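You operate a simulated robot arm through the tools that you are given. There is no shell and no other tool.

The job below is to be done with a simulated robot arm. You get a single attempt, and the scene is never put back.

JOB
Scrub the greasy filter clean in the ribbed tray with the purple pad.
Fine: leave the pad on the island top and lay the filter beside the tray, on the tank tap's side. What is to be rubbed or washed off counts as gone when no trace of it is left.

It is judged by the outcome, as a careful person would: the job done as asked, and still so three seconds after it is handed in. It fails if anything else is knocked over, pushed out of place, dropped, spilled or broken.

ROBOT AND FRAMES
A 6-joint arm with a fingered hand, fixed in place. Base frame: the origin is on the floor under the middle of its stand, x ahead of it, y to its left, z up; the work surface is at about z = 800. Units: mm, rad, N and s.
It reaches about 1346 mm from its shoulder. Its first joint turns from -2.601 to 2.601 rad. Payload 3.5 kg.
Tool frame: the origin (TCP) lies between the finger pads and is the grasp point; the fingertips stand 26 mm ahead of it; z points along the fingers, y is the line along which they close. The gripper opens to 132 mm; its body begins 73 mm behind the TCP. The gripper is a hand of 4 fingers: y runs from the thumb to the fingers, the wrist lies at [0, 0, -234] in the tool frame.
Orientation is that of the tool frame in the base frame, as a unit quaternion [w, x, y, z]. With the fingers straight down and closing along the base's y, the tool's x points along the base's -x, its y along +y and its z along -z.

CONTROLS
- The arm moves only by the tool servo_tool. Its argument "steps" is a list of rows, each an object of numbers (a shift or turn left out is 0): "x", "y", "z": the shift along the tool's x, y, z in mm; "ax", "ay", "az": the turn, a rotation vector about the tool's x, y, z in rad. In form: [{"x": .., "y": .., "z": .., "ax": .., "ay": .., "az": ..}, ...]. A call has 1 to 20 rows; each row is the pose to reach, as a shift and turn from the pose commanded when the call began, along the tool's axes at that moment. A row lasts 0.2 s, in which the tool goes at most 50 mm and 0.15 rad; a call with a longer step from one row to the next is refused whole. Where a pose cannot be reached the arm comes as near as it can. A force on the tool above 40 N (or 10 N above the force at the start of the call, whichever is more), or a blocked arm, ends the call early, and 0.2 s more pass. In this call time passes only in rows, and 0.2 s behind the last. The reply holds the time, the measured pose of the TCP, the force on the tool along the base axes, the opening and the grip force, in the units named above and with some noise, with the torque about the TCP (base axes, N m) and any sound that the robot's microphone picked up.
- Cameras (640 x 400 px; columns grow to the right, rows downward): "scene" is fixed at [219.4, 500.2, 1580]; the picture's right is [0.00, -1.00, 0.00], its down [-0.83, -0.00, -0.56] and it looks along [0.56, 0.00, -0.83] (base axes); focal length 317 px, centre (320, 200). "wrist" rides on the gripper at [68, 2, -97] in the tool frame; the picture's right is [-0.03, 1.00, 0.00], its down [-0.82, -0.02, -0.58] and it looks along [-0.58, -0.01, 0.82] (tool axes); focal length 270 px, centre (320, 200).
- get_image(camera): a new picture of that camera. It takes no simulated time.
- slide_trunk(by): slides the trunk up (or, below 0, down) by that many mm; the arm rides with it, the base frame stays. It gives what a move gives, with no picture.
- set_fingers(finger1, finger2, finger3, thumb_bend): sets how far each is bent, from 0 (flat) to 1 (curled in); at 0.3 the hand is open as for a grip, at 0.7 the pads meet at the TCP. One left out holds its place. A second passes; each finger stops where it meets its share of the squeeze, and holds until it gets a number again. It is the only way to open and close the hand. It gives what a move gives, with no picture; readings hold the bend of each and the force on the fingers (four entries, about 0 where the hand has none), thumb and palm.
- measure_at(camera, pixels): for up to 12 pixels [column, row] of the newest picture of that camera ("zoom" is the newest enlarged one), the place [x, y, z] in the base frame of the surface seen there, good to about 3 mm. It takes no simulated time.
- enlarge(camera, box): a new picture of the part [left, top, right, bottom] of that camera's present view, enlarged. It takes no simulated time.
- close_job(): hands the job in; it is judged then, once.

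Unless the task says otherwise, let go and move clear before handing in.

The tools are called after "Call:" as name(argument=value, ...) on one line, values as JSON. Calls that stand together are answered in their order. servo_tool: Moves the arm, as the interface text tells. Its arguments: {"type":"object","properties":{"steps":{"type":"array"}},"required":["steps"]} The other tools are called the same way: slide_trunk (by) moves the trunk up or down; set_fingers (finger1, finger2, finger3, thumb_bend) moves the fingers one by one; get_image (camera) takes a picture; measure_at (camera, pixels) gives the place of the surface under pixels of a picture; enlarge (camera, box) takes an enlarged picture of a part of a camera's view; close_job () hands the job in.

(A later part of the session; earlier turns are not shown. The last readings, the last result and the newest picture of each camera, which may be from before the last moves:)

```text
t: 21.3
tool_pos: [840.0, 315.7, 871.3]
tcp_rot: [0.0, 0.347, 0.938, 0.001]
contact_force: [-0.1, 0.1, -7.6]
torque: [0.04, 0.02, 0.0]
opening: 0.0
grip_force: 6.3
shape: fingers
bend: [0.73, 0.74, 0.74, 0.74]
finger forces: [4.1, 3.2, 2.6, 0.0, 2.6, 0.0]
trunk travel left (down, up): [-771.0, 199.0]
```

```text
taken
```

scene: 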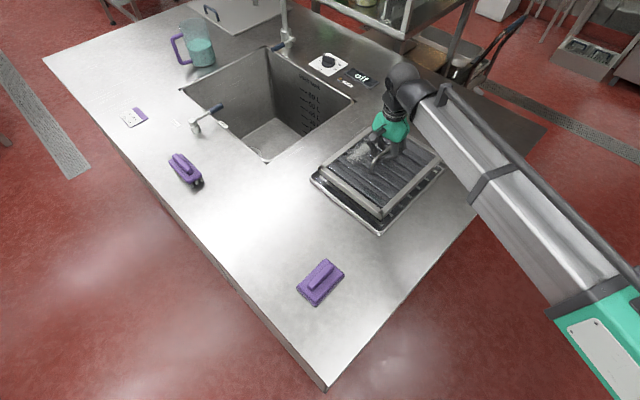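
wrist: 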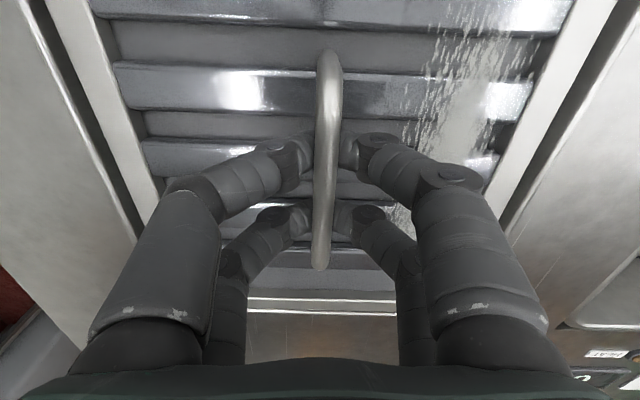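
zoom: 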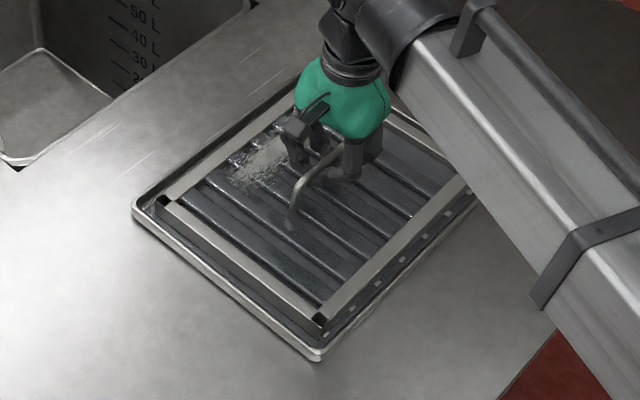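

Still carrying the load (−7.6 N), but the frame is now within the rim. I'll lower a few mm more until the weight comes off.

Call:
slide_trunk(by=-4)

Call:
slide_trunk(by=-3)

```text
t: 21.8
tool_pos: [839.2, 316.3, 869.0]
tcp_rot: [0.0, 0.348, 0.938, 0.0]
contact_force: [-0.6, 0.7, -0.7]
torque: [0.04, -0.01, 0.0]
opening: 0.4
grip_force: 0.0
shape: fingers
bend: [0.73, 0.74, 0.74, 0.73]
finger forces: [0.1, 0.1, 0.0, 0.0, 0.1, 0.1]
trunk travel left (down, up): [-767.0, 203.0]
```

```text
t: 22.4
tool_pos: [839.1, 317.0, 864.7]
tcp_rot: [0.0, 0.348, 0.937, 0.0]
contact_force: [0.7, -0.4, 0.4]
torque: [-0.02, 0.03, -0.01]
opening: 0.1
grip_force: 0.1
shape: fingers
bend: [0.73, 0.74, 0.74, 0.73]
finger forces: [0.0, 0.0, 0.0, 0.0, 0.1, 0.1]
trunk travel left (down, up): [-764.0, 206.0]
```

The filter rests in the tray, weight off. I'll raise 2 mm, open the hand and lift away.

Call:
slide_trunk(by=2)

Call:
set_fingers(finger1=0.5, finger2=0.5, finger3=0.5, thumb_bend=0.5)

Call:
slide_trunk(by=140)

Call:
get_image(camera="scene")

Call:
enlarge(camera="scene", box=[295, 100, 465, 250])

Call:
get_image(camera="wrist")

```text
t: 22.9
tool_pos: [839.7, 315.8, 867.4]
tcp_rot: [0.0, 0.348, 0.937, 0.0]
contact_force: [-0.3, 0.2, -0.4]
torque: [-0.01, -0.01, -0.02]
opening: 0.0
grip_force: 0.1
shape: fingers
bend: [0.73, 0.74, 0.74, 0.73]
finger forces: [0.1, 0.0, 0.0, 0.0, 0.0, 0.0]
trunk travel left (down, up): [-766.0, 204.0]
```

```text
t: 23.9
tool_pos: [838.4, 316.2, 867.9]
tcp_rot: [0.0, 0.348, 0.938, 0.0]
contact_force: [0.0, -0.3, -0.7]
torque: [0.02, 0.0, 0.02]
opening: 65.2
grip_force: 0.1
shape: fingers
bend: [0.5, 0.5, 0.5, 0.5]
finger forces: [0.0, 0.0, 0.0, 0.0, 0.0, 0.0]
trunk travel left (down, up): [-766.0, 204.0]
```

```text
t: 25.5
tool_pos: [839.8, 316.2, 1007.2]
tcp_rot: [0.0, 0.347, 0.938, 0.0]
contact_force: [0.0, -0.1, 0.1]
torque: [0.0, 0.04, -0.03]
opening: 65.2
grip_force: 0.1
shape: fingers
bend: [0.5, 0.5, 0.5, 0.5]
finger forces: [0.0, 0.1, 0.0, 0.0, 0.0, 0.0]
trunk travel left (down, up): [-906.0, 64.0]
```

```text
taken
```

scene: 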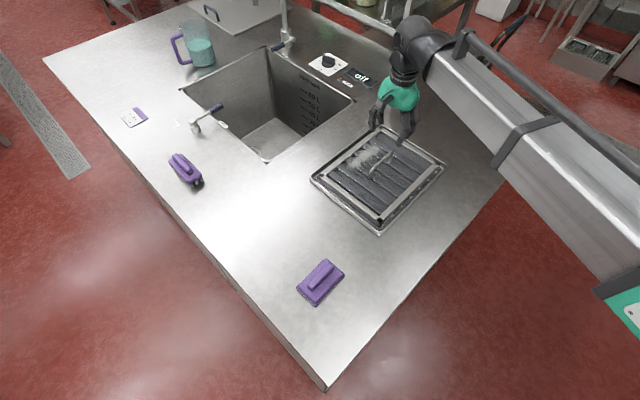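

```text
2.67 times, centred on (380, 175) of scene
```

zoom: 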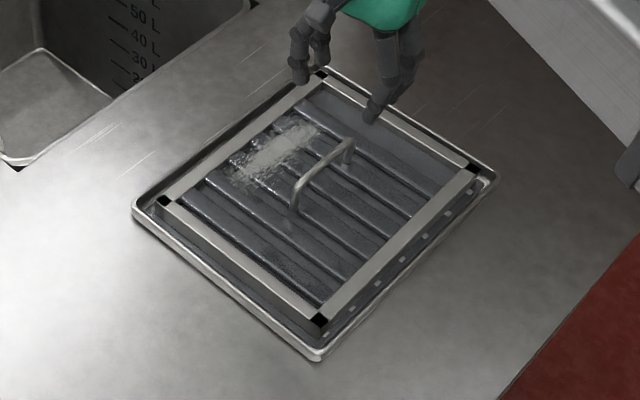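

```text
taken
```

wrist: 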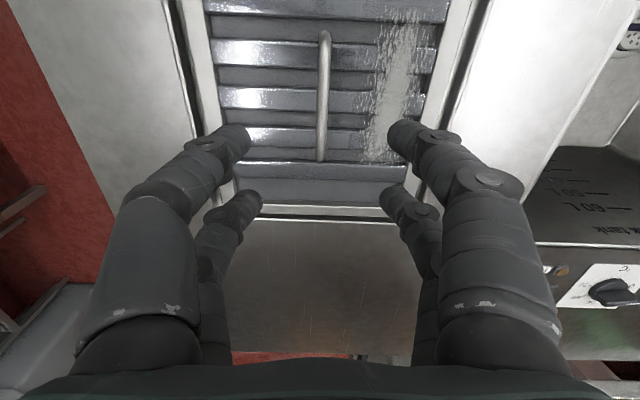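

The filter sits squarely in the tray. Now I'll measure the purple pad's grip and body, and the grease patch's extents.

Call:
enlarge(camera="scene", box=[285, 245, 355, 315])

Call:
measure_at(camera="zoom", pixels=[[375, 115], [265, 245], [320, 180], [350, 77], [460, 165], [297, 350], [187, 240], [300, 320], [395, 140], [275, 262], [330, 240], [420, 200]])

Call:
enlarge(camera="scene", box=[330, 125, 420, 205])

Call:
measure_at(camera="zoom", pixels=[[100, 180], [165, 150], [255, 100], [180, 115], [210, 130], [150, 195], [250, 145], [345, 130], [235, 215], [290, 170], [140, 225], [230, 75]])

```text
5.71 times, centred on (320, 280) of scene
```

zoom: 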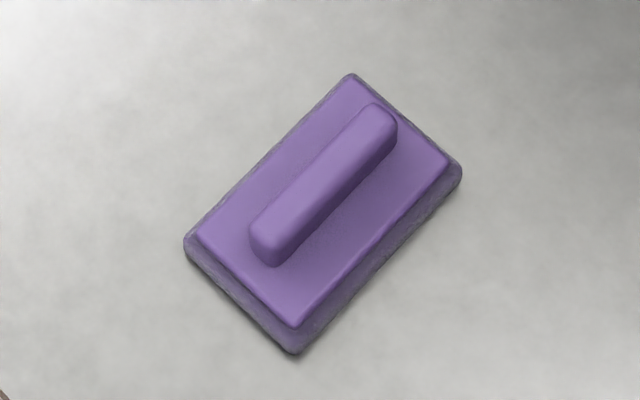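

```text
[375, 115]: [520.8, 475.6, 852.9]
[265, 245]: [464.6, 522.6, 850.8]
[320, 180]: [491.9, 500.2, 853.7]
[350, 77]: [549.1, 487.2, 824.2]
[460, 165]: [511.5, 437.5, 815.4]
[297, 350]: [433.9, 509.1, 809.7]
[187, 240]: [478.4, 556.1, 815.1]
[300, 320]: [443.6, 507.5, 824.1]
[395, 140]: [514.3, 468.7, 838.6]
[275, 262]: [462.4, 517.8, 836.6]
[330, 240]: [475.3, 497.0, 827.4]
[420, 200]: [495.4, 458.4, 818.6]
```

```text
5.00 times, centred on (375, 165) of scene
```

zoom: 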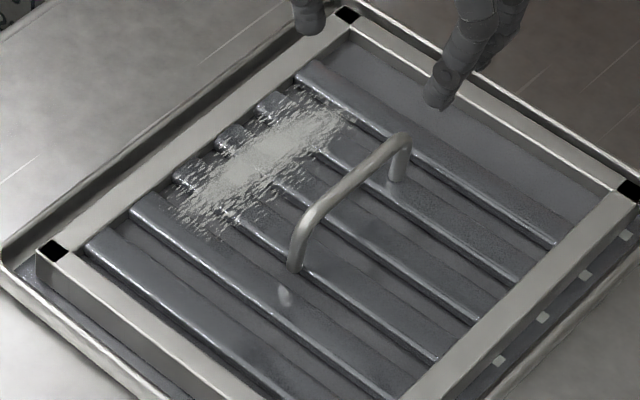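

```text
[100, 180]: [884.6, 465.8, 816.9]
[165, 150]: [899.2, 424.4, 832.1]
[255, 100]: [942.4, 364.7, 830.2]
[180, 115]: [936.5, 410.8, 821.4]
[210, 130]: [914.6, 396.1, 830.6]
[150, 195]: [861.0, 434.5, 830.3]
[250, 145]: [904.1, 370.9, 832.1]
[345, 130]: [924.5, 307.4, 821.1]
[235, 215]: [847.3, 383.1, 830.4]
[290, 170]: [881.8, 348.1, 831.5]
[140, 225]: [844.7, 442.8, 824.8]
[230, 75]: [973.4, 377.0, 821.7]
```

The pad is ~103×65 mm, centred near (492.5, 498.5), its grip bar topping at z≈853 with axis about −42°. I'll move the hand above it at the current height.

Call:
servo_tool(steps=[{"x": 31.9, "y": -7.4}, {"x": 63.7, "y": -14.7}, {"x": 95.6, "y": -22.1}, {"x": 127.4, "y": -29.4}, {"x": 159.3, "y": -36.8}, {"x": 191.2, "y": -44.1}, {"x": 223, "y": -51.5}, {"x": 254.9, "y": -58.8}, {"x": 286.7, "y": -66.2}, {"x": 318.6, "y": -73.5}, {"x": 350.4, "y": -80.9}, {"x": 382.3, "y": -88.2}])

Call:
get_image(camera="wrist")

Call:
get_image(camera="scene")

```text
t: 28.1
tool_pos: [492.1, 499.0, 1007.4]
tcp_rot: [0.001, 0.347, 0.938, -0.001]
contact_force: [-0.3, 0.2, 0.2]
torque: [0.04, 0.01, -0.01]
opening: 65.1
grip_force: 0.1
shape: fingers
bend: [0.5, 0.5, 0.5, 0.5]
finger forces: [0.0, 0.0, 0.0, 0.0, 0.0, 0.0]
trunk travel left (down, up): [-906.0, 64.0]
```

```text
taken
```

wrist: 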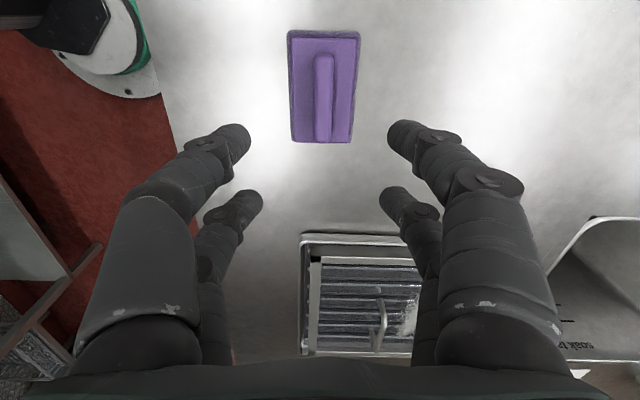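

```text
taken
```

scene: 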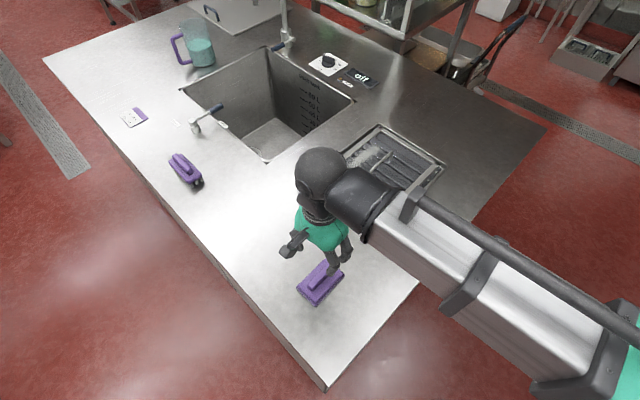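

Pad is under the hand (wrist view grip bar from (324,57) to (322,140)). I'll measure precise alignment.

Call:
measure_at(camera="wrist", pixels=[[325, 60], [324, 80], [323, 100], [322, 135], [313, 100], [333, 100], [290, 35], [358, 40], [293, 140], [350, 140], [294, 100], [352, 100]])

Call:
enlarge(camera="wrist", box=[270, 15, 380, 155])

```text
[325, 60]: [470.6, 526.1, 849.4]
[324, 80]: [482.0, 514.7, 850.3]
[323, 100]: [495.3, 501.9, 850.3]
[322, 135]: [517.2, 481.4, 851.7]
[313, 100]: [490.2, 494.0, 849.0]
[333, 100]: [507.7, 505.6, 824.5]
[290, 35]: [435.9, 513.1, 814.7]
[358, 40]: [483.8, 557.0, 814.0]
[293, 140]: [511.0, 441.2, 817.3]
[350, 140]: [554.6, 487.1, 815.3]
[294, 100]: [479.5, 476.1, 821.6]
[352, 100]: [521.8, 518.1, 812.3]
```

```text
2.86 times, centred on (325, 85) of wrist
```

zoom: 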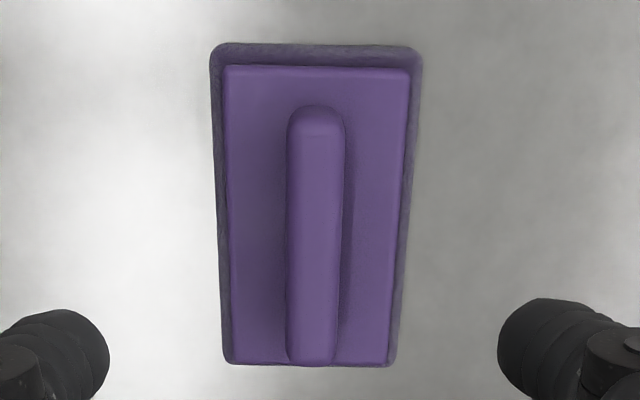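

Grip axis is at −44°, e2≈705, so I'll nudge 4 mm and turn 3.5°, then lower most of the way and check.

Call:
servo_tool(steps=[{"x": -1.7, "y": 4.1, "az": 0.061}, {"x": -1.7, "y": 4.1, "az": 0.061}])

Call:
slide_trunk(by=-115)

Call:
get_image(camera="wrist")

```text
t: 28.7
tool_pos: [495.6, 501.1, 1007.6]
tcp_rot: [0.0, 0.377, 0.926, 0.0]
contact_force: [0.1, -0.1, -0.2]
torque: [0.01, -0.01, 0.03]
opening: 65.2
grip_force: 0.1
shape: fingers
bend: [0.5, 0.5, 0.5, 0.5]
finger forces: [0.0, 0.1, 0.0, 0.0, 0.0, 0.0]
trunk travel left (down, up): [-906.0, 64.0]
```

```text
t: 30.2
tool_pos: [496.1, 500.8, 893.6]
tcp_rot: [0.0, 0.376, 0.927, 0.001]
contact_force: [-0.8, 0.9, 0.2]
torque: [0.01, 0.01, -0.01]
opening: 65.2
grip_force: 0.0
shape: fingers
bend: [0.5, 0.5, 0.5, 0.5]
finger forces: [0.0, 0.0, 0.1, 0.0, 0.0, 0.0]
trunk travel left (down, up): [-791.0, 179.0]
```

```text
taken
```

wrist: 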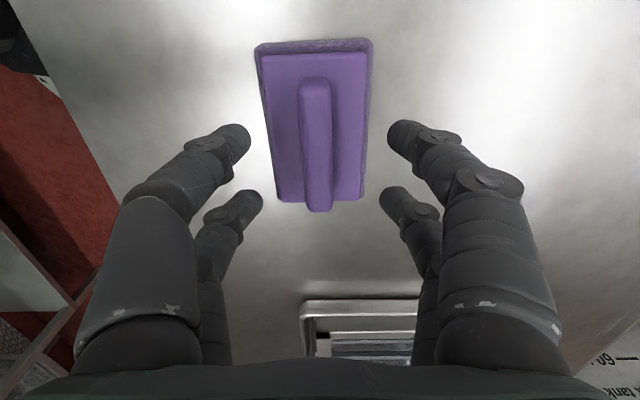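

Grip bar runs from (312,80) to (318,210), centred. Lower 43 mm to z≈850 and close.

Call:
slide_trunk(by=-30)

Call:
slide_trunk(by=-12)

Call:
get_image(camera="wrist")

```text
t: 30.9
tool_pos: [496.4, 501.2, 862.8]
tcp_rot: [0.0, 0.377, 0.926, 0.0]
contact_force: [-0.5, 0.0, -0.1]
torque: [-0.04, -0.01, -0.03]
opening: 65.2
grip_force: 0.1
shape: fingers
bend: [0.5, 0.5, 0.5, 0.5]
finger forces: [0.0, 0.0, 0.0, 0.0, 0.0, 0.1]
trunk travel left (down, up): [-761.0, 209.0]
```

```text
t: 31.6
tool_pos: [495.7, 501.3, 850.7]
tcp_rot: [0.0, 0.377, 0.926, 0.0]
contact_force: [-0.1, 0.3, 0.6]
torque: [0.03, 0.01, 0.02]
opening: 65.5
grip_force: 0.1
shape: fingers
bend: [0.5, 0.5, 0.5, 0.5]
finger forces: [0.0, 0.1, 0.0, 0.1, 0.0, 0.1]
trunk travel left (down, up): [-749.0, 221.0]
```

```text
taken
```

wrist: 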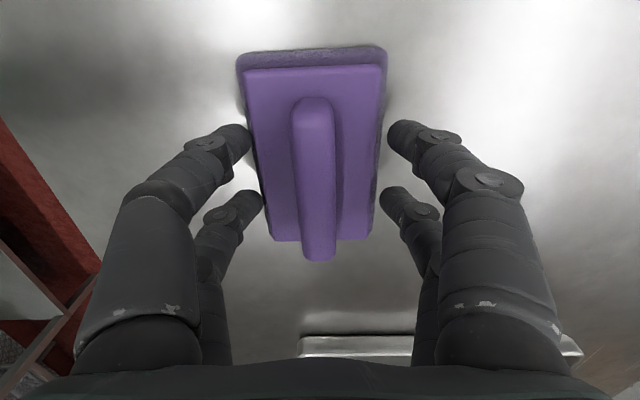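

Fingers straddle the grip bar evenly. Closing now in a measured way to 0.72.

Call:
set_fingers(finger1=0.72, finger2=0.72, finger3=0.72, thumb_bend=0.72)

Call:
get_image(camera="wrist")

```text
t: 32.5
tool_pos: [494.1, 499.1, 851.6]
tcp_rot: [0.0, 0.376, 0.927, 0.001]
contact_force: [-6.1, -6.5, 25.8]
torque: [-0.32, 0.47, 0.14]
opening: 44.5
grip_force: 34.4
shape: fingers
bend: [0.54, 0.53, 0.63, 0.65]
finger forces: [7.8, 7.7, 22.3, 0.1, 31.0, 0.1]
trunk travel left (down, up): [-749.0, 221.0]
```

```text
taken
```

wrist: 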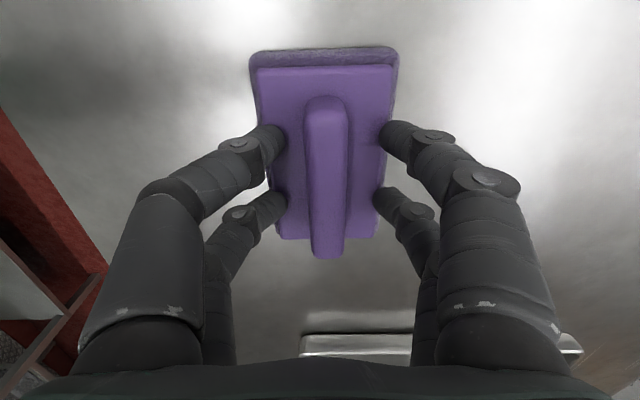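

Fingertips caught the pad's base edges (25.8 N up), so the hand is a bit too low. I'll open again, raise 7 mm, and re-close.

Call:
set_fingers(finger1=0.5, finger2=0.5, finger3=0.5, thumb_bend=0.5)

Call:
slide_trunk(by=7)

Call:
get_image(camera="wrist")

```text
t: 32.9
tool_pos: [497.3, 502.0, 852.6]
tcp_rot: [0.002, 0.376, 0.927, 0.003]
contact_force: [3.6, 4.9, 44.3]
torque: [-0.67, 0.98, -0.01]
opening: 53.6
grip_force: 25.3
shape: fingers
bend: [0.5, 0.5, 0.61, 0.54]
finger forces: [0.1, 0.1, 18.3, 0.0, 33.0, 0.0]
trunk travel left (down, up): [-749.0, 221.0]
stopped: the force on the tool passed its limit at 43 N (the readings are from after the stop); the commanded pose is now the measured one
```

```text
t: 33.4
tool_pos: [497.3, 502.3, 857.2]
tcp_rot: [0.0, 0.377, 0.926, 0.002]
contact_force: [-0.1, -0.3, -1.0]
torque: [0.03, -0.02, -0.03]
opening: 65.1
grip_force: 0.0
shape: fingers
bend: [0.5, 0.5, 0.5, 0.5]
finger forces: [0.1, 0.0, 0.0, 0.0, 0.1, 0.1]
trunk travel left (down, up): [-756.0, 214.0]
```

```text
taken
```

wrist: 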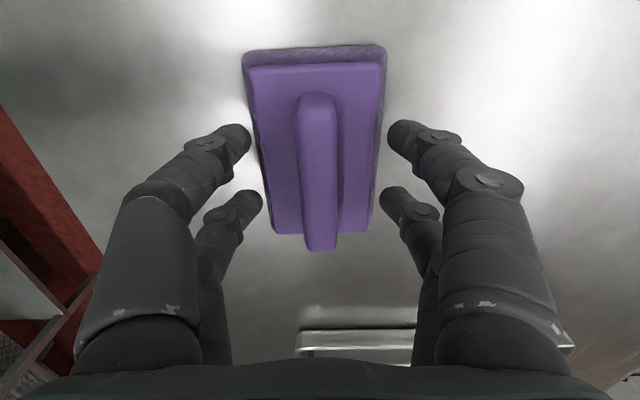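

Forces cleared and the hand is 6 mm clear of the base. Closing again.

Call:
set_fingers(finger1=0.62, finger2=0.62, finger3=0.62, thumb_bend=0.62)

Call:
get_image(camera="wrist")

```text
t: 34.4
tool_pos: [497.8, 502.8, 857.1]
tcp_rot: [0.001, 0.377, 0.926, 0.002]
contact_force: [0.2, -0.4, 0.2]
torque: [0.02, -0.02, 0.0]
opening: 26.6
grip_force: 0.1
shape: fingers
bend: [0.62, 0.62, 0.62, 0.62]
finger forces: [0.0, 0.0, 0.0, 0.0, 0.1, 0.0]
trunk travel left (down, up): [-756.0, 214.0]
```

```text
taken
```

wrist: 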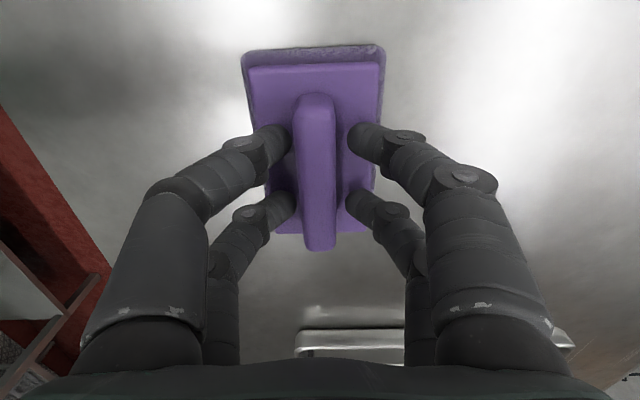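

No contact at 0.62 and the tips flank the bar; now squeeze.

Call:
set_fingers(finger1=0.75, finger2=0.75, finger3=0.75, thumb_bend=0.75)

Call:
get_image(camera="wrist")

```text
t: 35.4
tool_pos: [498.1, 502.8, 857.0]
tcp_rot: [0.001, 0.376, 0.927, 0.002]
contact_force: [-0.1, -0.8, -1.5]
torque: [0.01, 0.01, 0.01]
opening: 13.5
grip_force: 18.7
shape: fingers
bend: [0.7, 0.71, 0.71, 0.68]
finger forces: [9.1, 9.4, 8.2, 0.0, 10.4, 0.0]
trunk travel left (down, up): [-756.0, 214.0]
```

```text
taken
```

wrist: 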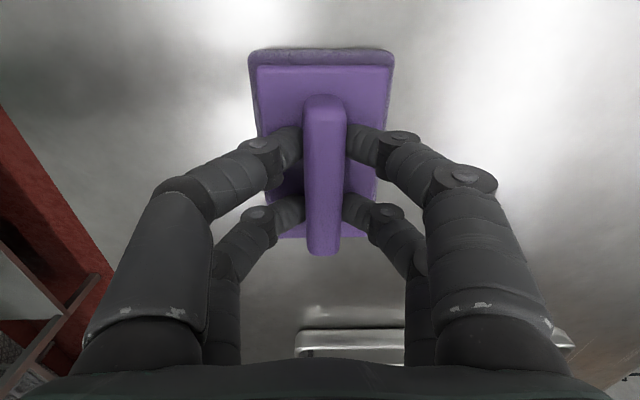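

Firm even grip (about 9 N per finger). I'll tighten slightly, then lift a little to test.

Call:
set_fingers(finger1=0.85, finger2=0.85, finger3=0.85, thumb_bend=0.85)

Call:
slide_trunk(by=20)

Call:
get_image(camera="wrist")

Call:
enlarge(camera="scene", box=[260, 220, 380, 330])

```text
t: 36.4
tool_pos: [498.2, 503.5, 857.8]
tcp_rot: [0.001, 0.376, 0.927, 0.002]
contact_force: [0.0, -0.7, 6.3]
torque: [0.17, -0.12, 0.04]
opening: 12.8
grip_force: 25.6
shape: fingers
bend: [0.7, 0.71, 0.74, 0.74]
finger forces: [12.7, 12.5, 9.0, 0.1, 17.6, 0.0]
trunk travel left (down, up): [-756.0, 214.0]
```

```text
t: 37.1
tool_pos: [497.4, 502.4, 877.2]
tcp_rot: [0.001, 0.376, 0.926, 0.003]
contact_force: [0.2, -0.8, -0.8]
torque: [-0.03, 0.02, 0.01]
opening: 13.3
grip_force: 26.0
shape: fingers
bend: [0.69, 0.7, 0.75, 0.75]
finger forces: [13.0, 13.0, 9.2, 0.0, 16.6, 0.0]
trunk travel left (down, up): [-776.0, 194.0]
```

```text
taken
```

wrist: 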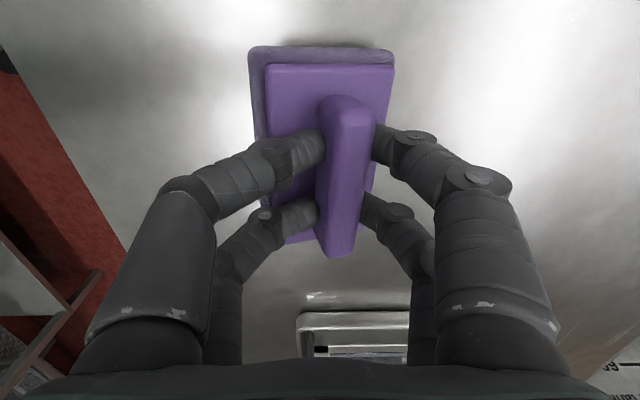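

```text
3.64 times, centred on (320, 275) of scene
```

zoom: 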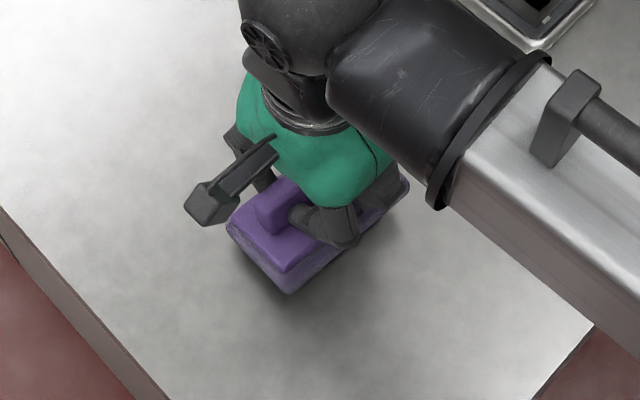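

The tighter squeeze rolled the pad slightly to one side (grip bar now at column 345). I'll set it back down and regrip with the earlier, even squeeze.

Call:
slide_trunk(by=-18)

Call:
set_fingers(finger1=0.64, finger2=0.64, finger3=0.64, thumb_bend=0.64)

Call:
get_image(camera="wrist")

```text
t: 37.8
tool_pos: [497.2, 502.2, 859.7]
tcp_rot: [0.001, 0.377, 0.926, 0.002]
contact_force: [-1.8, -1.4, 8.5]
torque: [0.07, -0.05, 0.04]
opening: 13.3
grip_force: 27.9
shape: fingers
bend: [0.69, 0.7, 0.75, 0.75]
finger forces: [12.5, 12.3, 10.7, 0.0, 19.8, 0.0]
trunk travel left (down, up): [-758.0, 212.0]
```

```text
t: 38.8
tool_pos: [497.0, 502.9, 858.8]
tcp_rot: [0.002, 0.376, 0.927, 0.003]
contact_force: [0.2, 0.6, 0.0]
torque: [0.02, 0.01, -0.03]
opening: 19.9
grip_force: 0.1
shape: fingers
bend: [0.64, 0.64, 0.64, 0.64]
finger forces: [0.1, 0.1, 0.0, 0.0, 0.0, 0.0]
trunk travel left (down, up): [-758.0, 212.0]
```

```text
taken
```

wrist: 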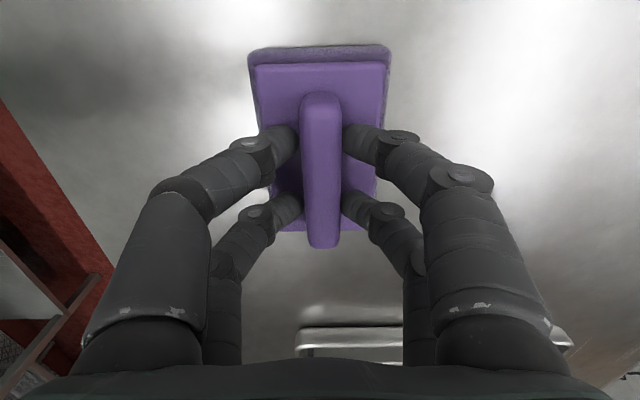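

Even again at column 322. With the fingers already curled in, I'll lower 5 mm more for a deeper hold on the bar, watching for contact.

Call:
slide_trunk(by=-5)

Call:
set_fingers(finger1=0.74, finger2=0.74, finger3=0.74, thumb_bend=0.74)

Call:
get_image(camera="wrist")

```text
t: 39.3
tool_pos: [497.7, 502.9, 854.4]
tcp_rot: [0.001, 0.376, 0.927, 0.003]
contact_force: [-0.5, -0.1, 0.1]
torque: [-0.01, 0.04, 0.0]
opening: 19.9
grip_force: 0.0
shape: fingers
bend: [0.64, 0.64, 0.64, 0.64]
finger forces: [0.0, 0.1, 0.0, 0.0, 0.0, 0.0]
trunk travel left (down, up): [-753.0, 217.0]
```

```text
t: 40.3
tool_pos: [497.9, 502.0, 854.9]
tcp_rot: [0.001, 0.377, 0.926, 0.002]
contact_force: [0.5, 0.0, 0.7]
torque: [-0.01, -0.02, -0.01]
opening: 13.9
grip_force: 16.4
shape: fingers
bend: [0.7, 0.7, 0.71, 0.69]
finger forces: [8.4, 8.5, 7.2, 0.0, 9.6, 0.0]
trunk travel left (down, up): [-753.0, 217.0]
```

```text
taken
```

wrist: 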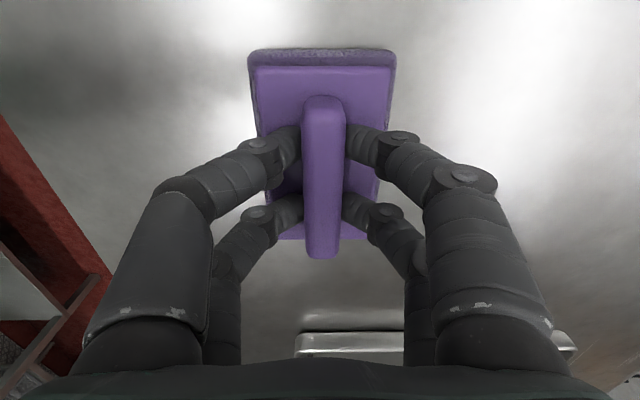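

Even grip, about 8.5 N per finger, pad level. Lift 60 mm and check it hangs level.

Call:
slide_trunk(by=60)

Call:
get_image(camera="wrist")

Call:
enlarge(camera="scene", box=[260, 200, 380, 310])

```text
t: 41.3
tool_pos: [498.2, 502.1, 914.3]
tcp_rot: [0.001, 0.377, 0.926, 0.002]
contact_force: [-0.2, 0.1, -0.6]
torque: [0.02, -0.01, 0.02]
opening: 13.8
grip_force: 17.1
shape: fingers
bend: [0.7, 0.7, 0.71, 0.69]
finger forces: [8.4, 8.6, 7.3, 0.0, 9.7, 0.1]
trunk travel left (down, up): [-813.0, 157.0]
```

```text
taken
```

wrist: 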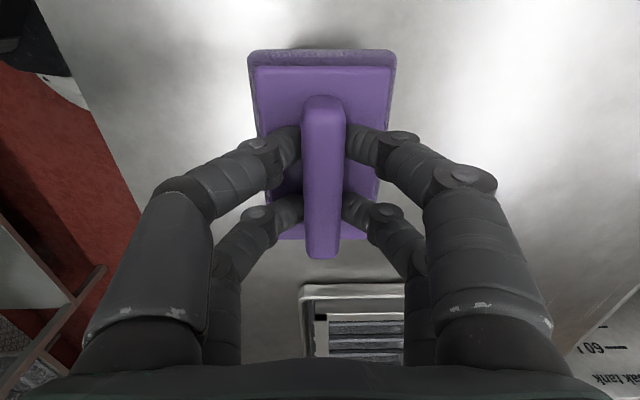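

```text
3.64 times, centred on (320, 255) of scene
```

zoom: 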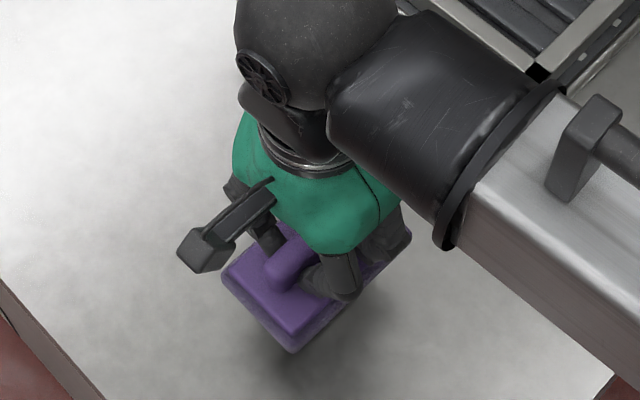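

The pad hangs level and centred. I'll raise it above the filter handle's height and carry it over the grease band (target about (896, 361)).

Call:
slide_trunk(by=56)

Call:
servo_tool(steps=[{"x": -20, "y": 9.2}, {"x": -52, "y": 24}, {"x": -90, "y": 41.5}, {"x": -130, "y": 60}, {"x": -170, "y": 78.5}, {"x": -210, "y": 97}, {"x": -250, "y": 115.4}, {"x": -290, "y": 133.9}, {"x": -325, "y": 150}, {"x": -355, "y": 163.9}, {"x": -375, "y": 173.1}, {"x": -383.4, "y": 177}, {"x": -383.4, "y": 177}])

Call:
get_image(camera="wrist")

Call:
get_image(camera="scene")

Call:
enlarge(camera="scene", box=[295, 80, 465, 240])

```text
t: 42.3
tool_pos: [496.9, 502.0, 970.0]
tcp_rot: [0.001, 0.376, 0.927, 0.002]
contact_force: [0.5, -0.3, -0.9]
torque: [0.0, -0.03, 0.03]
opening: 13.7
grip_force: 17.2
shape: fingers
bend: [0.7, 0.7, 0.71, 0.69]
finger forces: [8.4, 8.5, 7.3, 0.0, 9.6, 0.0]
trunk travel left (down, up): [-869.0, 101.0]
```

```text
t: 45.1
tool_pos: [895.3, 362.1, 969.8]
tcp_rot: [0.001, 0.376, 0.927, 0.003]
contact_force: [0.1, 0.6, -0.1]
torque: [-0.04, -0.04, -0.02]
opening: 13.5
grip_force: 16.6
shape: fingers
bend: [0.7, 0.7, 0.71, 0.69]
finger forces: [8.4, 8.6, 7.3, 0.0, 9.5, 0.0]
trunk travel left (down, up): [-869.0, 101.0]
```

```text
taken
```

wrist: 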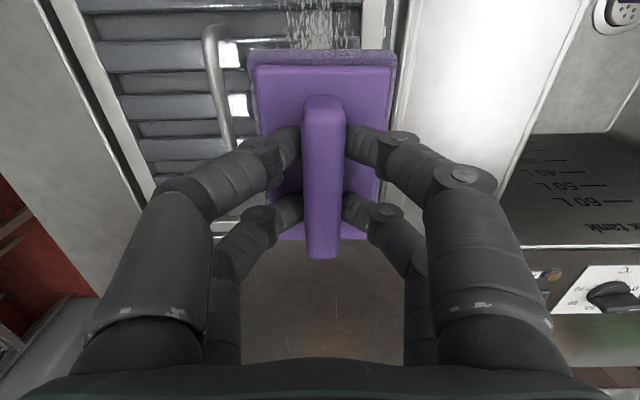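

```text
taken
```

scene: 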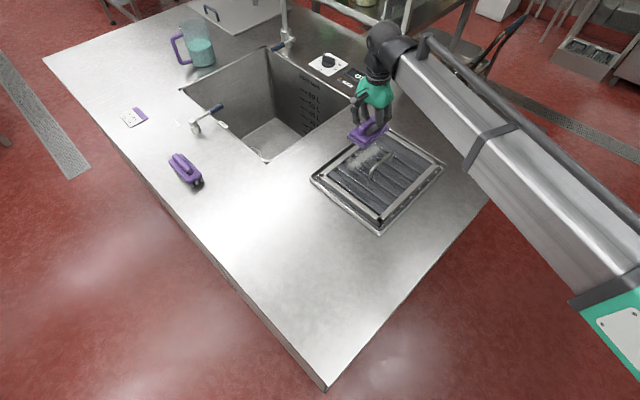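

```text
2.50 times, centred on (380, 160) of scene
```

zoom: 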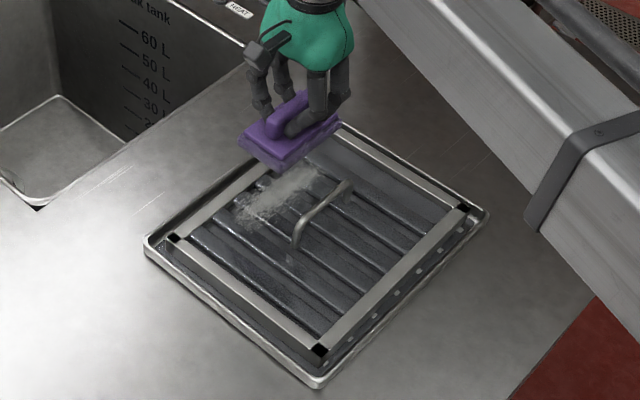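

The pad hovers over the grease band. I'll measure the filter handle and inner frame edge to confirm the pad fits between them.

Call:
measure_at(camera="wrist", pixels=[[210, 40], [216, 80], [226, 130], [395, 20], [378, 20], [408, 20], [355, 20], [290, 20], [110, 60], [90, 60], [310, 25]])

Call:
measure_at(camera="zoom", pixels=[[240, 190], [325, 165], [245, 222], [285, 195], [305, 185], [330, 195], [300, 225], [315, 205], [180, 235], [260, 185], [345, 195]])

```text
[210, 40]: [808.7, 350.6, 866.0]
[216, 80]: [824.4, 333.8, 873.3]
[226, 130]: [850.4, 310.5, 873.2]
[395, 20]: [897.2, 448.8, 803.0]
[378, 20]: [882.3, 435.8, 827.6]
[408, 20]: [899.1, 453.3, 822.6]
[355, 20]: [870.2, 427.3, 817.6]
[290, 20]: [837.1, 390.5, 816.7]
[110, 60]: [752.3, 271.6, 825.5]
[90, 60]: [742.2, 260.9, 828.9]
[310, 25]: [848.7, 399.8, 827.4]
```

```text
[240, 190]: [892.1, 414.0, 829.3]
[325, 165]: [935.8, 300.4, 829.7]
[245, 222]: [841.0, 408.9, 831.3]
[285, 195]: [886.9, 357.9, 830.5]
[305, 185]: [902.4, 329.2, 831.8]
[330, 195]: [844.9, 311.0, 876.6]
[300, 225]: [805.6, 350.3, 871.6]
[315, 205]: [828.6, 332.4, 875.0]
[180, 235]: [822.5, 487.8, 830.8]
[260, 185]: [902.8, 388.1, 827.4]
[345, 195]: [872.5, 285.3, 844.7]
```

Filter handle is at e2≈820 and the frame's inner edge near 922, so the pad (857–921) fits between. I'll lower in stages until light contact.

Call:
slide_trunk(by=-78)

Call:
slide_trunk(by=-4)

Call:
slide_trunk(by=-2)

Call:
get_image(camera="wrist")

Call:
enlarge(camera="scene", box=[295, 80, 465, 240])

```text
t: 46.2
tool_pos: [894.3, 361.9, 892.4]
tcp_rot: [0.002, 0.377, 0.926, 0.002]
contact_force: [0.4, 0.6, -1.1]
torque: [-0.03, 0.02, 0.0]
opening: 13.5
grip_force: 16.7
shape: fingers
bend: [0.7, 0.71, 0.71, 0.69]
finger forces: [8.4, 8.6, 7.3, 0.0, 9.4, 0.1]
trunk travel left (down, up): [-791.0, 179.0]
```

```text
t: 46.8
tool_pos: [896.0, 361.0, 889.0]
tcp_rot: [0.001, 0.376, 0.927, 0.003]
contact_force: [-0.4, -0.5, -1.0]
torque: [0.01, 0.01, 0.0]
opening: 13.8
grip_force: 16.9
shape: fingers
bend: [0.7, 0.71, 0.71, 0.69]
finger forces: [8.4, 8.7, 7.3, 0.1, 9.4, 0.0]
trunk travel left (down, up): [-787.0, 183.0]
```

```text
t: 47.3
tool_pos: [894.6, 362.3, 887.1]
tcp_rot: [0.0, 0.376, 0.926, 0.003]
contact_force: [-0.1, 0.3, -1.1]
torque: [-0.04, -0.01, 0.0]
opening: 13.9
grip_force: 16.9
shape: fingers
bend: [0.7, 0.71, 0.71, 0.69]
finger forces: [8.5, 8.6, 7.3, 0.0, 9.3, 0.1]
trunk travel left (down, up): [-785.0, 185.0]
```

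```text
taken
```

wrist: 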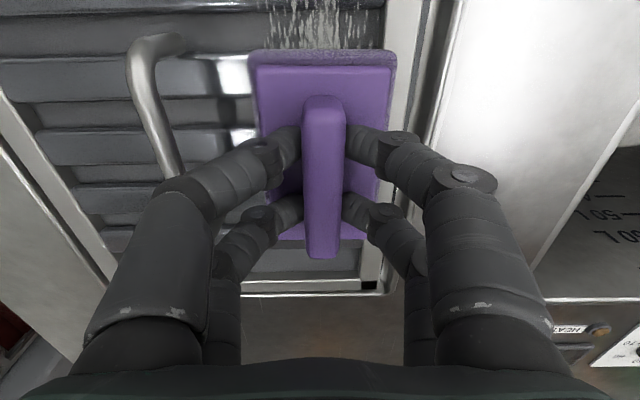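

```text
2.50 times, centred on (380, 160) of scene
```

zoom: 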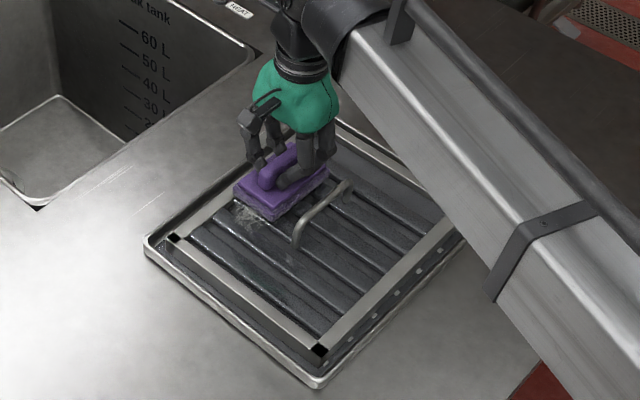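

Not touching yet (force −1 N). Continuing down by small steps.

Call:
slide_trunk(by=-2)

Call:
slide_trunk(by=-2)

```text
t: 47.8
tool_pos: [895.8, 361.8, 883.9]
tcp_rot: [0.001, 0.376, 0.927, 0.003]
contact_force: [-0.3, 0.7, -0.9]
torque: [0.02, 0.02, -0.01]
opening: 13.4
grip_force: 16.6
shape: fingers
bend: [0.7, 0.71, 0.71, 0.69]
finger forces: [8.4, 8.6, 7.2, 0.0, 9.3, 0.0]
trunk travel left (down, up): [-783.0, 187.0]
```

```text
t: 48.3
tool_pos: [894.7, 362.1, 882.4]
tcp_rot: [0.001, 0.376, 0.926, 0.002]
contact_force: [-0.3, -0.9, -0.2]
torque: [0.05, 0.0, -0.01]
opening: 13.5
grip_force: 16.7
shape: fingers
bend: [0.7, 0.71, 0.71, 0.69]
finger forces: [8.4, 8.6, 7.4, 0.0, 9.4, 0.1]
trunk travel left (down, up): [-781.0, 189.0]
```

Call:
slide_trunk(by=-1.5)

Call:
slide_trunk(by=-1.5)

```text
t: 48.8
tool_pos: [895.3, 363.1, 881.0]
tcp_rot: [0.001, 0.376, 0.927, 0.003]
contact_force: [0.3, -0.6, 2.6]
torque: [0.05, 0.12, 0.01]
opening: 13.4
grip_force: 18.2
shape: fingers
bend: [0.7, 0.7, 0.71, 0.69]
finger forces: [9.9, 8.1, 6.7, 0.1, 11.7, 0.0]
trunk travel left (down, up): [-780.0, 190.0]
```

```text
t: 49.3
tool_pos: [894.9, 362.9, 880.6]
tcp_rot: [0.001, 0.376, 0.927, 0.003]
contact_force: [1.4, -0.1, 13.9]
torque: [0.14, 0.1, 0.06]
opening: 13.4
grip_force: 23.3
shape: fingers
bend: [0.71, 0.71, 0.71, 0.69]
finger forces: [13.4, 10.7, 6.3, 0.0, 16.5, 0.0]
trunk travel left (down, up): [-778.0, 192.0]
```

Contact established with about 14 N of press. I'll begin scrubbing strokes along the grease band.

Call:
servo_tool(steps=[{"x": -12}, {"x": -26}, {"x": -40}, {"x": -48}, {"x": -36}, {"x": -20}, {"x": -4}, {"x": 12}, {"x": 28}, {"x": 42}, {"x": 50}, {"x": 38}, {"x": 22}, {"x": 6}, {"x": -10}, {"x": -26}, {"x": -40}, {"x": -28}, {"x": -12}, {"x": 0}])

Call:
get_image(camera="wrist")

Call:
enlarge(camera="scene", box=[295, 80, 465, 240])

```text
t: 53.5
tool_pos: [895.8, 360.7, 880.4]
tcp_rot: [0.002, 0.377, 0.926, 0.003]
contact_force: [3.8, -2.7, 12.9]
torque: [0.0, 0.07, 0.01]
opening: 13.5
grip_force: 24.5
shape: fingers
bend: [0.71, 0.71, 0.71, 0.68]
finger forces: [13.7, 11.1, 6.9, 0.1, 17.4, 0.1]
trunk travel left (down, up): [-778.0, 192.0]
```

```text
taken
```

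wrist: 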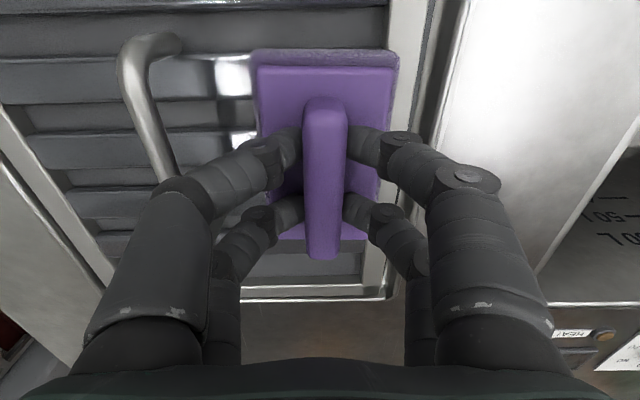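

```text
2.50 times, centred on (380, 160) of scene
```

zoom: 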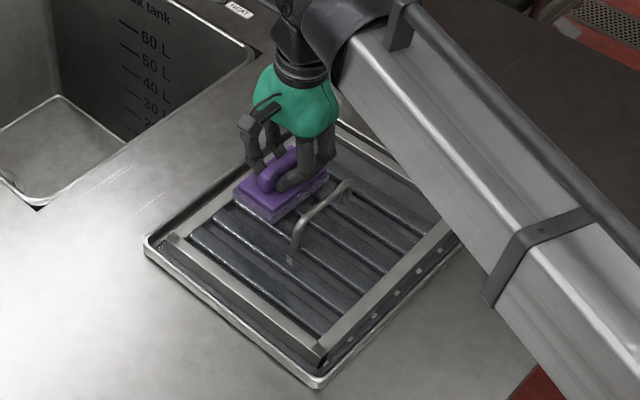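

The visible grease is coming off. I'll do more strokes with sideways offsets to cover the whole band up to the frame and towards the handle.

Call:
servo_tool(steps=[{"x": 0, "y": -6}, {"x": -14, "y": -12}, {"x": -30, "y": -12}, {"x": -46, "y": -12}, {"x": -52, "y": -8}, {"x": -38, "y": -10}, {"x": -22, "y": -12}, {"x": -6, "y": -12}, {"x": 10, "y": -12}, {"x": 26, "y": -12}, {"x": 42, "y": -12}, {"x": 54, "y": -10}, {"x": 54, "y": -2}, {"x": 40, "y": 4}, {"x": 24, "y": 6}, {"x": 8, "y": 6}, {"x": -8, "y": 6}, {"x": -24, "y": 6}, {"x": -40, "y": 6}, {"x": -50, "y": 2}])

Call:
servo_tool(steps=[{"x": 14, "y": 2}, {"x": 28, "y": 2}, {"x": 44, "y": 0}, {"x": 60, "y": 0}, {"x": 76, "y": -4}, {"x": 90, "y": -4}, {"x": 100, "y": -8}, {"x": 86, "y": -10}, {"x": 70, "y": -10}, {"x": 54, "y": -10}, {"x": 38, "y": -8}, {"x": 22, "y": -6}, {"x": 6, "y": -4}, {"x": 20, "y": -2}, {"x": 36, "y": -2}, {"x": 50, "y": -2}])

Call:
get_image(camera="wrist")

Call:
enlarge(camera="scene", box=[295, 80, 465, 240])

```text
t: 57.7
tool_pos: [930.6, 330.7, 881.9]
tcp_rot: [0.0, 0.376, 0.927, 0.003]
contact_force: [-1.7, 4.9, 10.8]
torque: [0.23, 0.13, -0.03]
opening: 13.4
grip_force: 22.6
shape: fingers
bend: [0.71, 0.71, 0.71, 0.68]
finger forces: [14.6, 8.9, 7.0, 0.0, 15.2, 0.0]
trunk travel left (down, up): [-778.0, 192.0]
```

```text
t: 61.1
tool_pos: [894.2, 361.7, 880.4]
tcp_rot: [0.001, 0.376, 0.927, 0.003]
contact_force: [3.4, -3.2, 11.6]
torque: [-0.02, 0.06, 0.02]
opening: 13.5
grip_force: 23.9
shape: fingers
bend: [0.71, 0.71, 0.71, 0.68]
finger forces: [12.7, 10.9, 6.8, 0.1, 17.5, 0.0]
trunk travel left (down, up): [-778.0, 192.0]
```

```text
taken
```

wrist: 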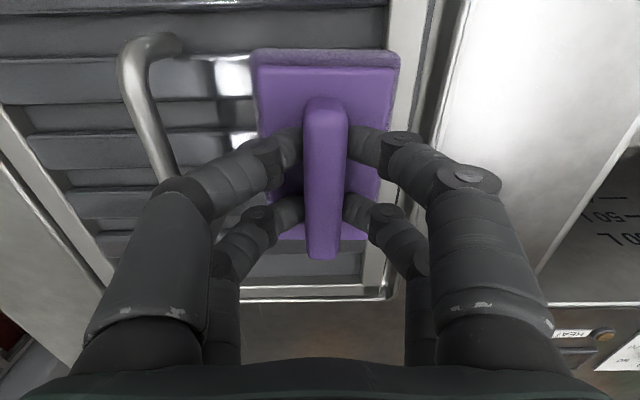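

```text
2.50 times, centred on (380, 160) of scene
```

zoom: 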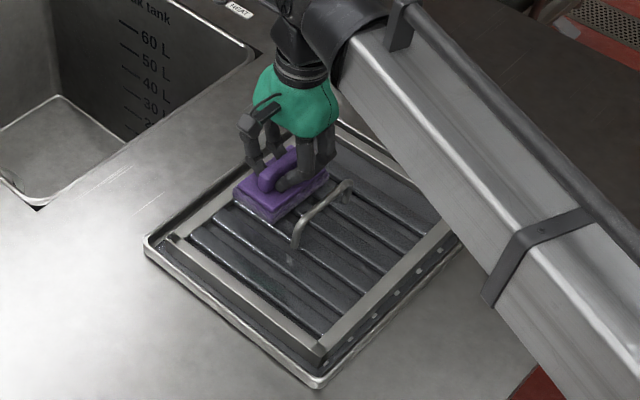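

Strokes ran with steady 11–13 N and no shift of the tray. I'll lift the pad and move it aside to inspect the filter for any trace.

Call:
slide_trunk(by=110)

Call:
servo_tool(steps=[{"x": 20, "y": -9}, {"x": 50, "y": -24}, {"x": 90, "y": -41.5}, {"x": 130, "y": -60}, {"x": 170, "y": -78.5}, {"x": 210, "y": -97}, {"x": 250, "y": -115.4}, {"x": 290, "y": -133.9}, {"x": 325, "y": -150}, {"x": 355, "y": -163.9}, {"x": 375, "y": -173.1}, {"x": 383.4, "y": -177}])

Call:
get_image(camera="scene")

Call:
enlarge(camera="scene", box=[300, 115, 460, 245])

Call:
enlarge(camera="scene", box=[340, 125, 420, 180])

```text
t: 62.5
tool_pos: [895.7, 361.8, 988.7]
tcp_rot: [0.001, 0.376, 0.927, 0.002]
contact_force: [-0.5, 0.7, -0.6]
torque: [-0.04, -0.03, -0.02]
opening: 13.7
grip_force: 17.6
shape: fingers
bend: [0.71, 0.71, 0.71, 0.68]
finger forces: [8.7, 8.3, 7.2, 0.1, 9.9, 0.0]
trunk travel left (down, up): [-888.0, 82.0]
```

```text
t: 65.2
tool_pos: [494.9, 502.7, 989.2]
tcp_rot: [0.001, 0.376, 0.927, 0.002]
contact_force: [0.9, -0.3, 0.0]
torque: [-0.04, -0.02, 0.02]
opening: 13.9
grip_force: 16.6
shape: fingers
bend: [0.71, 0.71, 0.71, 0.68]
finger forces: [8.5, 8.2, 7.1, 0.0, 9.4, 0.0]
trunk travel left (down, up): [-888.0, 82.0]
```

```text
taken
```

scene: 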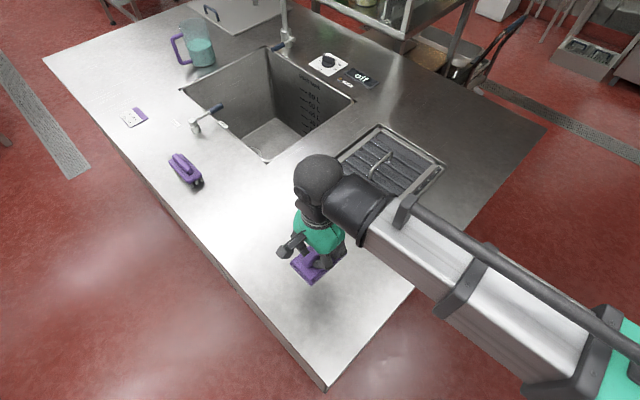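

```text
3.08 times, centred on (380, 180) of scene
```

zoom: 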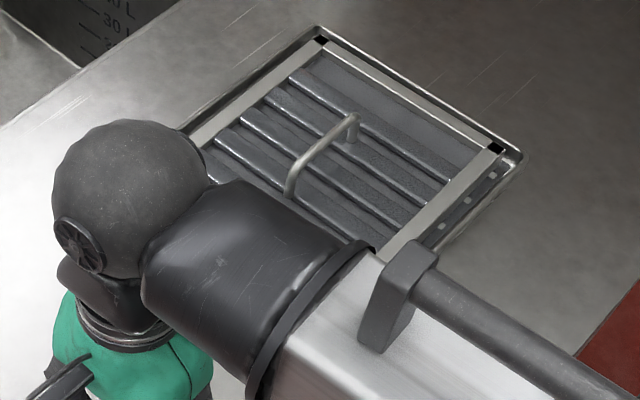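

```text
7.27 times, centred on (380, 152) of scene
```

zoom: 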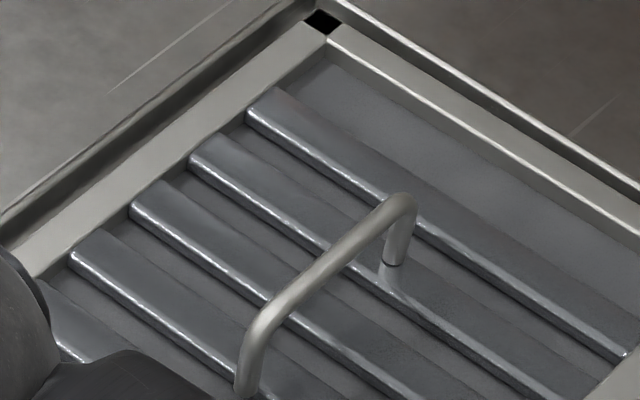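

The visible slats look clean, but the near-left corner is hidden by the arm. I'll move the hand to the right to see the whole filter.

Call:
servo_tool(steps=[{"x": -38, "y": -17}, {"x": -76, "y": -34}, {"x": -114, "y": -50}, {"x": -152, "y": -67}, {"x": -190, "y": -83}, {"x": -228, "y": -100}, {"x": -266, "y": -117}, {"x": -304, "y": -133}, {"x": -342, "y": -150}, {"x": -378.3, "y": -165.7}])

Call:
get_image(camera="scene")

Call:
enlarge(camera="scene", box=[300, 115, 460, 245])

Call:
enlarge(camera="scene", box=[330, 130, 410, 190])

```text
t: 67.3
tool_pos: [652.5, 119.5, 990.1]
tcp_rot: [0.001, 0.375, 0.927, 0.002]
contact_force: [-1.1, -1.1, -0.9]
torque: [-0.03, 0.01, -0.02]
opening: 13.9
grip_force: 15.8
shape: fingers
bend: [0.71, 0.71, 0.71, 0.68]
finger forces: [8.5, 7.7, 6.8, 0.0, 9.3, 0.0]
trunk travel left (down, up): [-888.0, 82.0]
```

```text
taken
```

scene: 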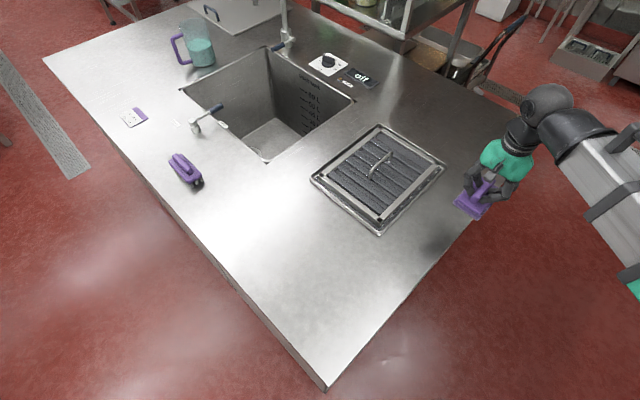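

```text
3.08 times, centred on (380, 180) of scene
```

zoom: 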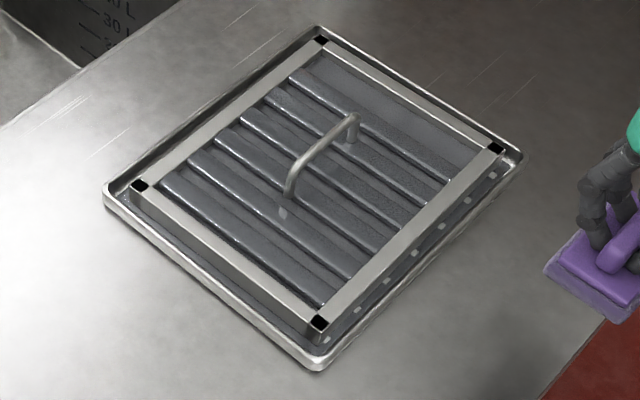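

```text
6.67 times, centred on (370, 160) of scene
```

zoom: 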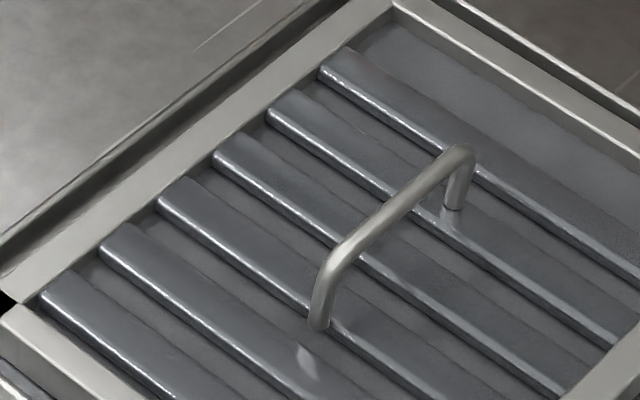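

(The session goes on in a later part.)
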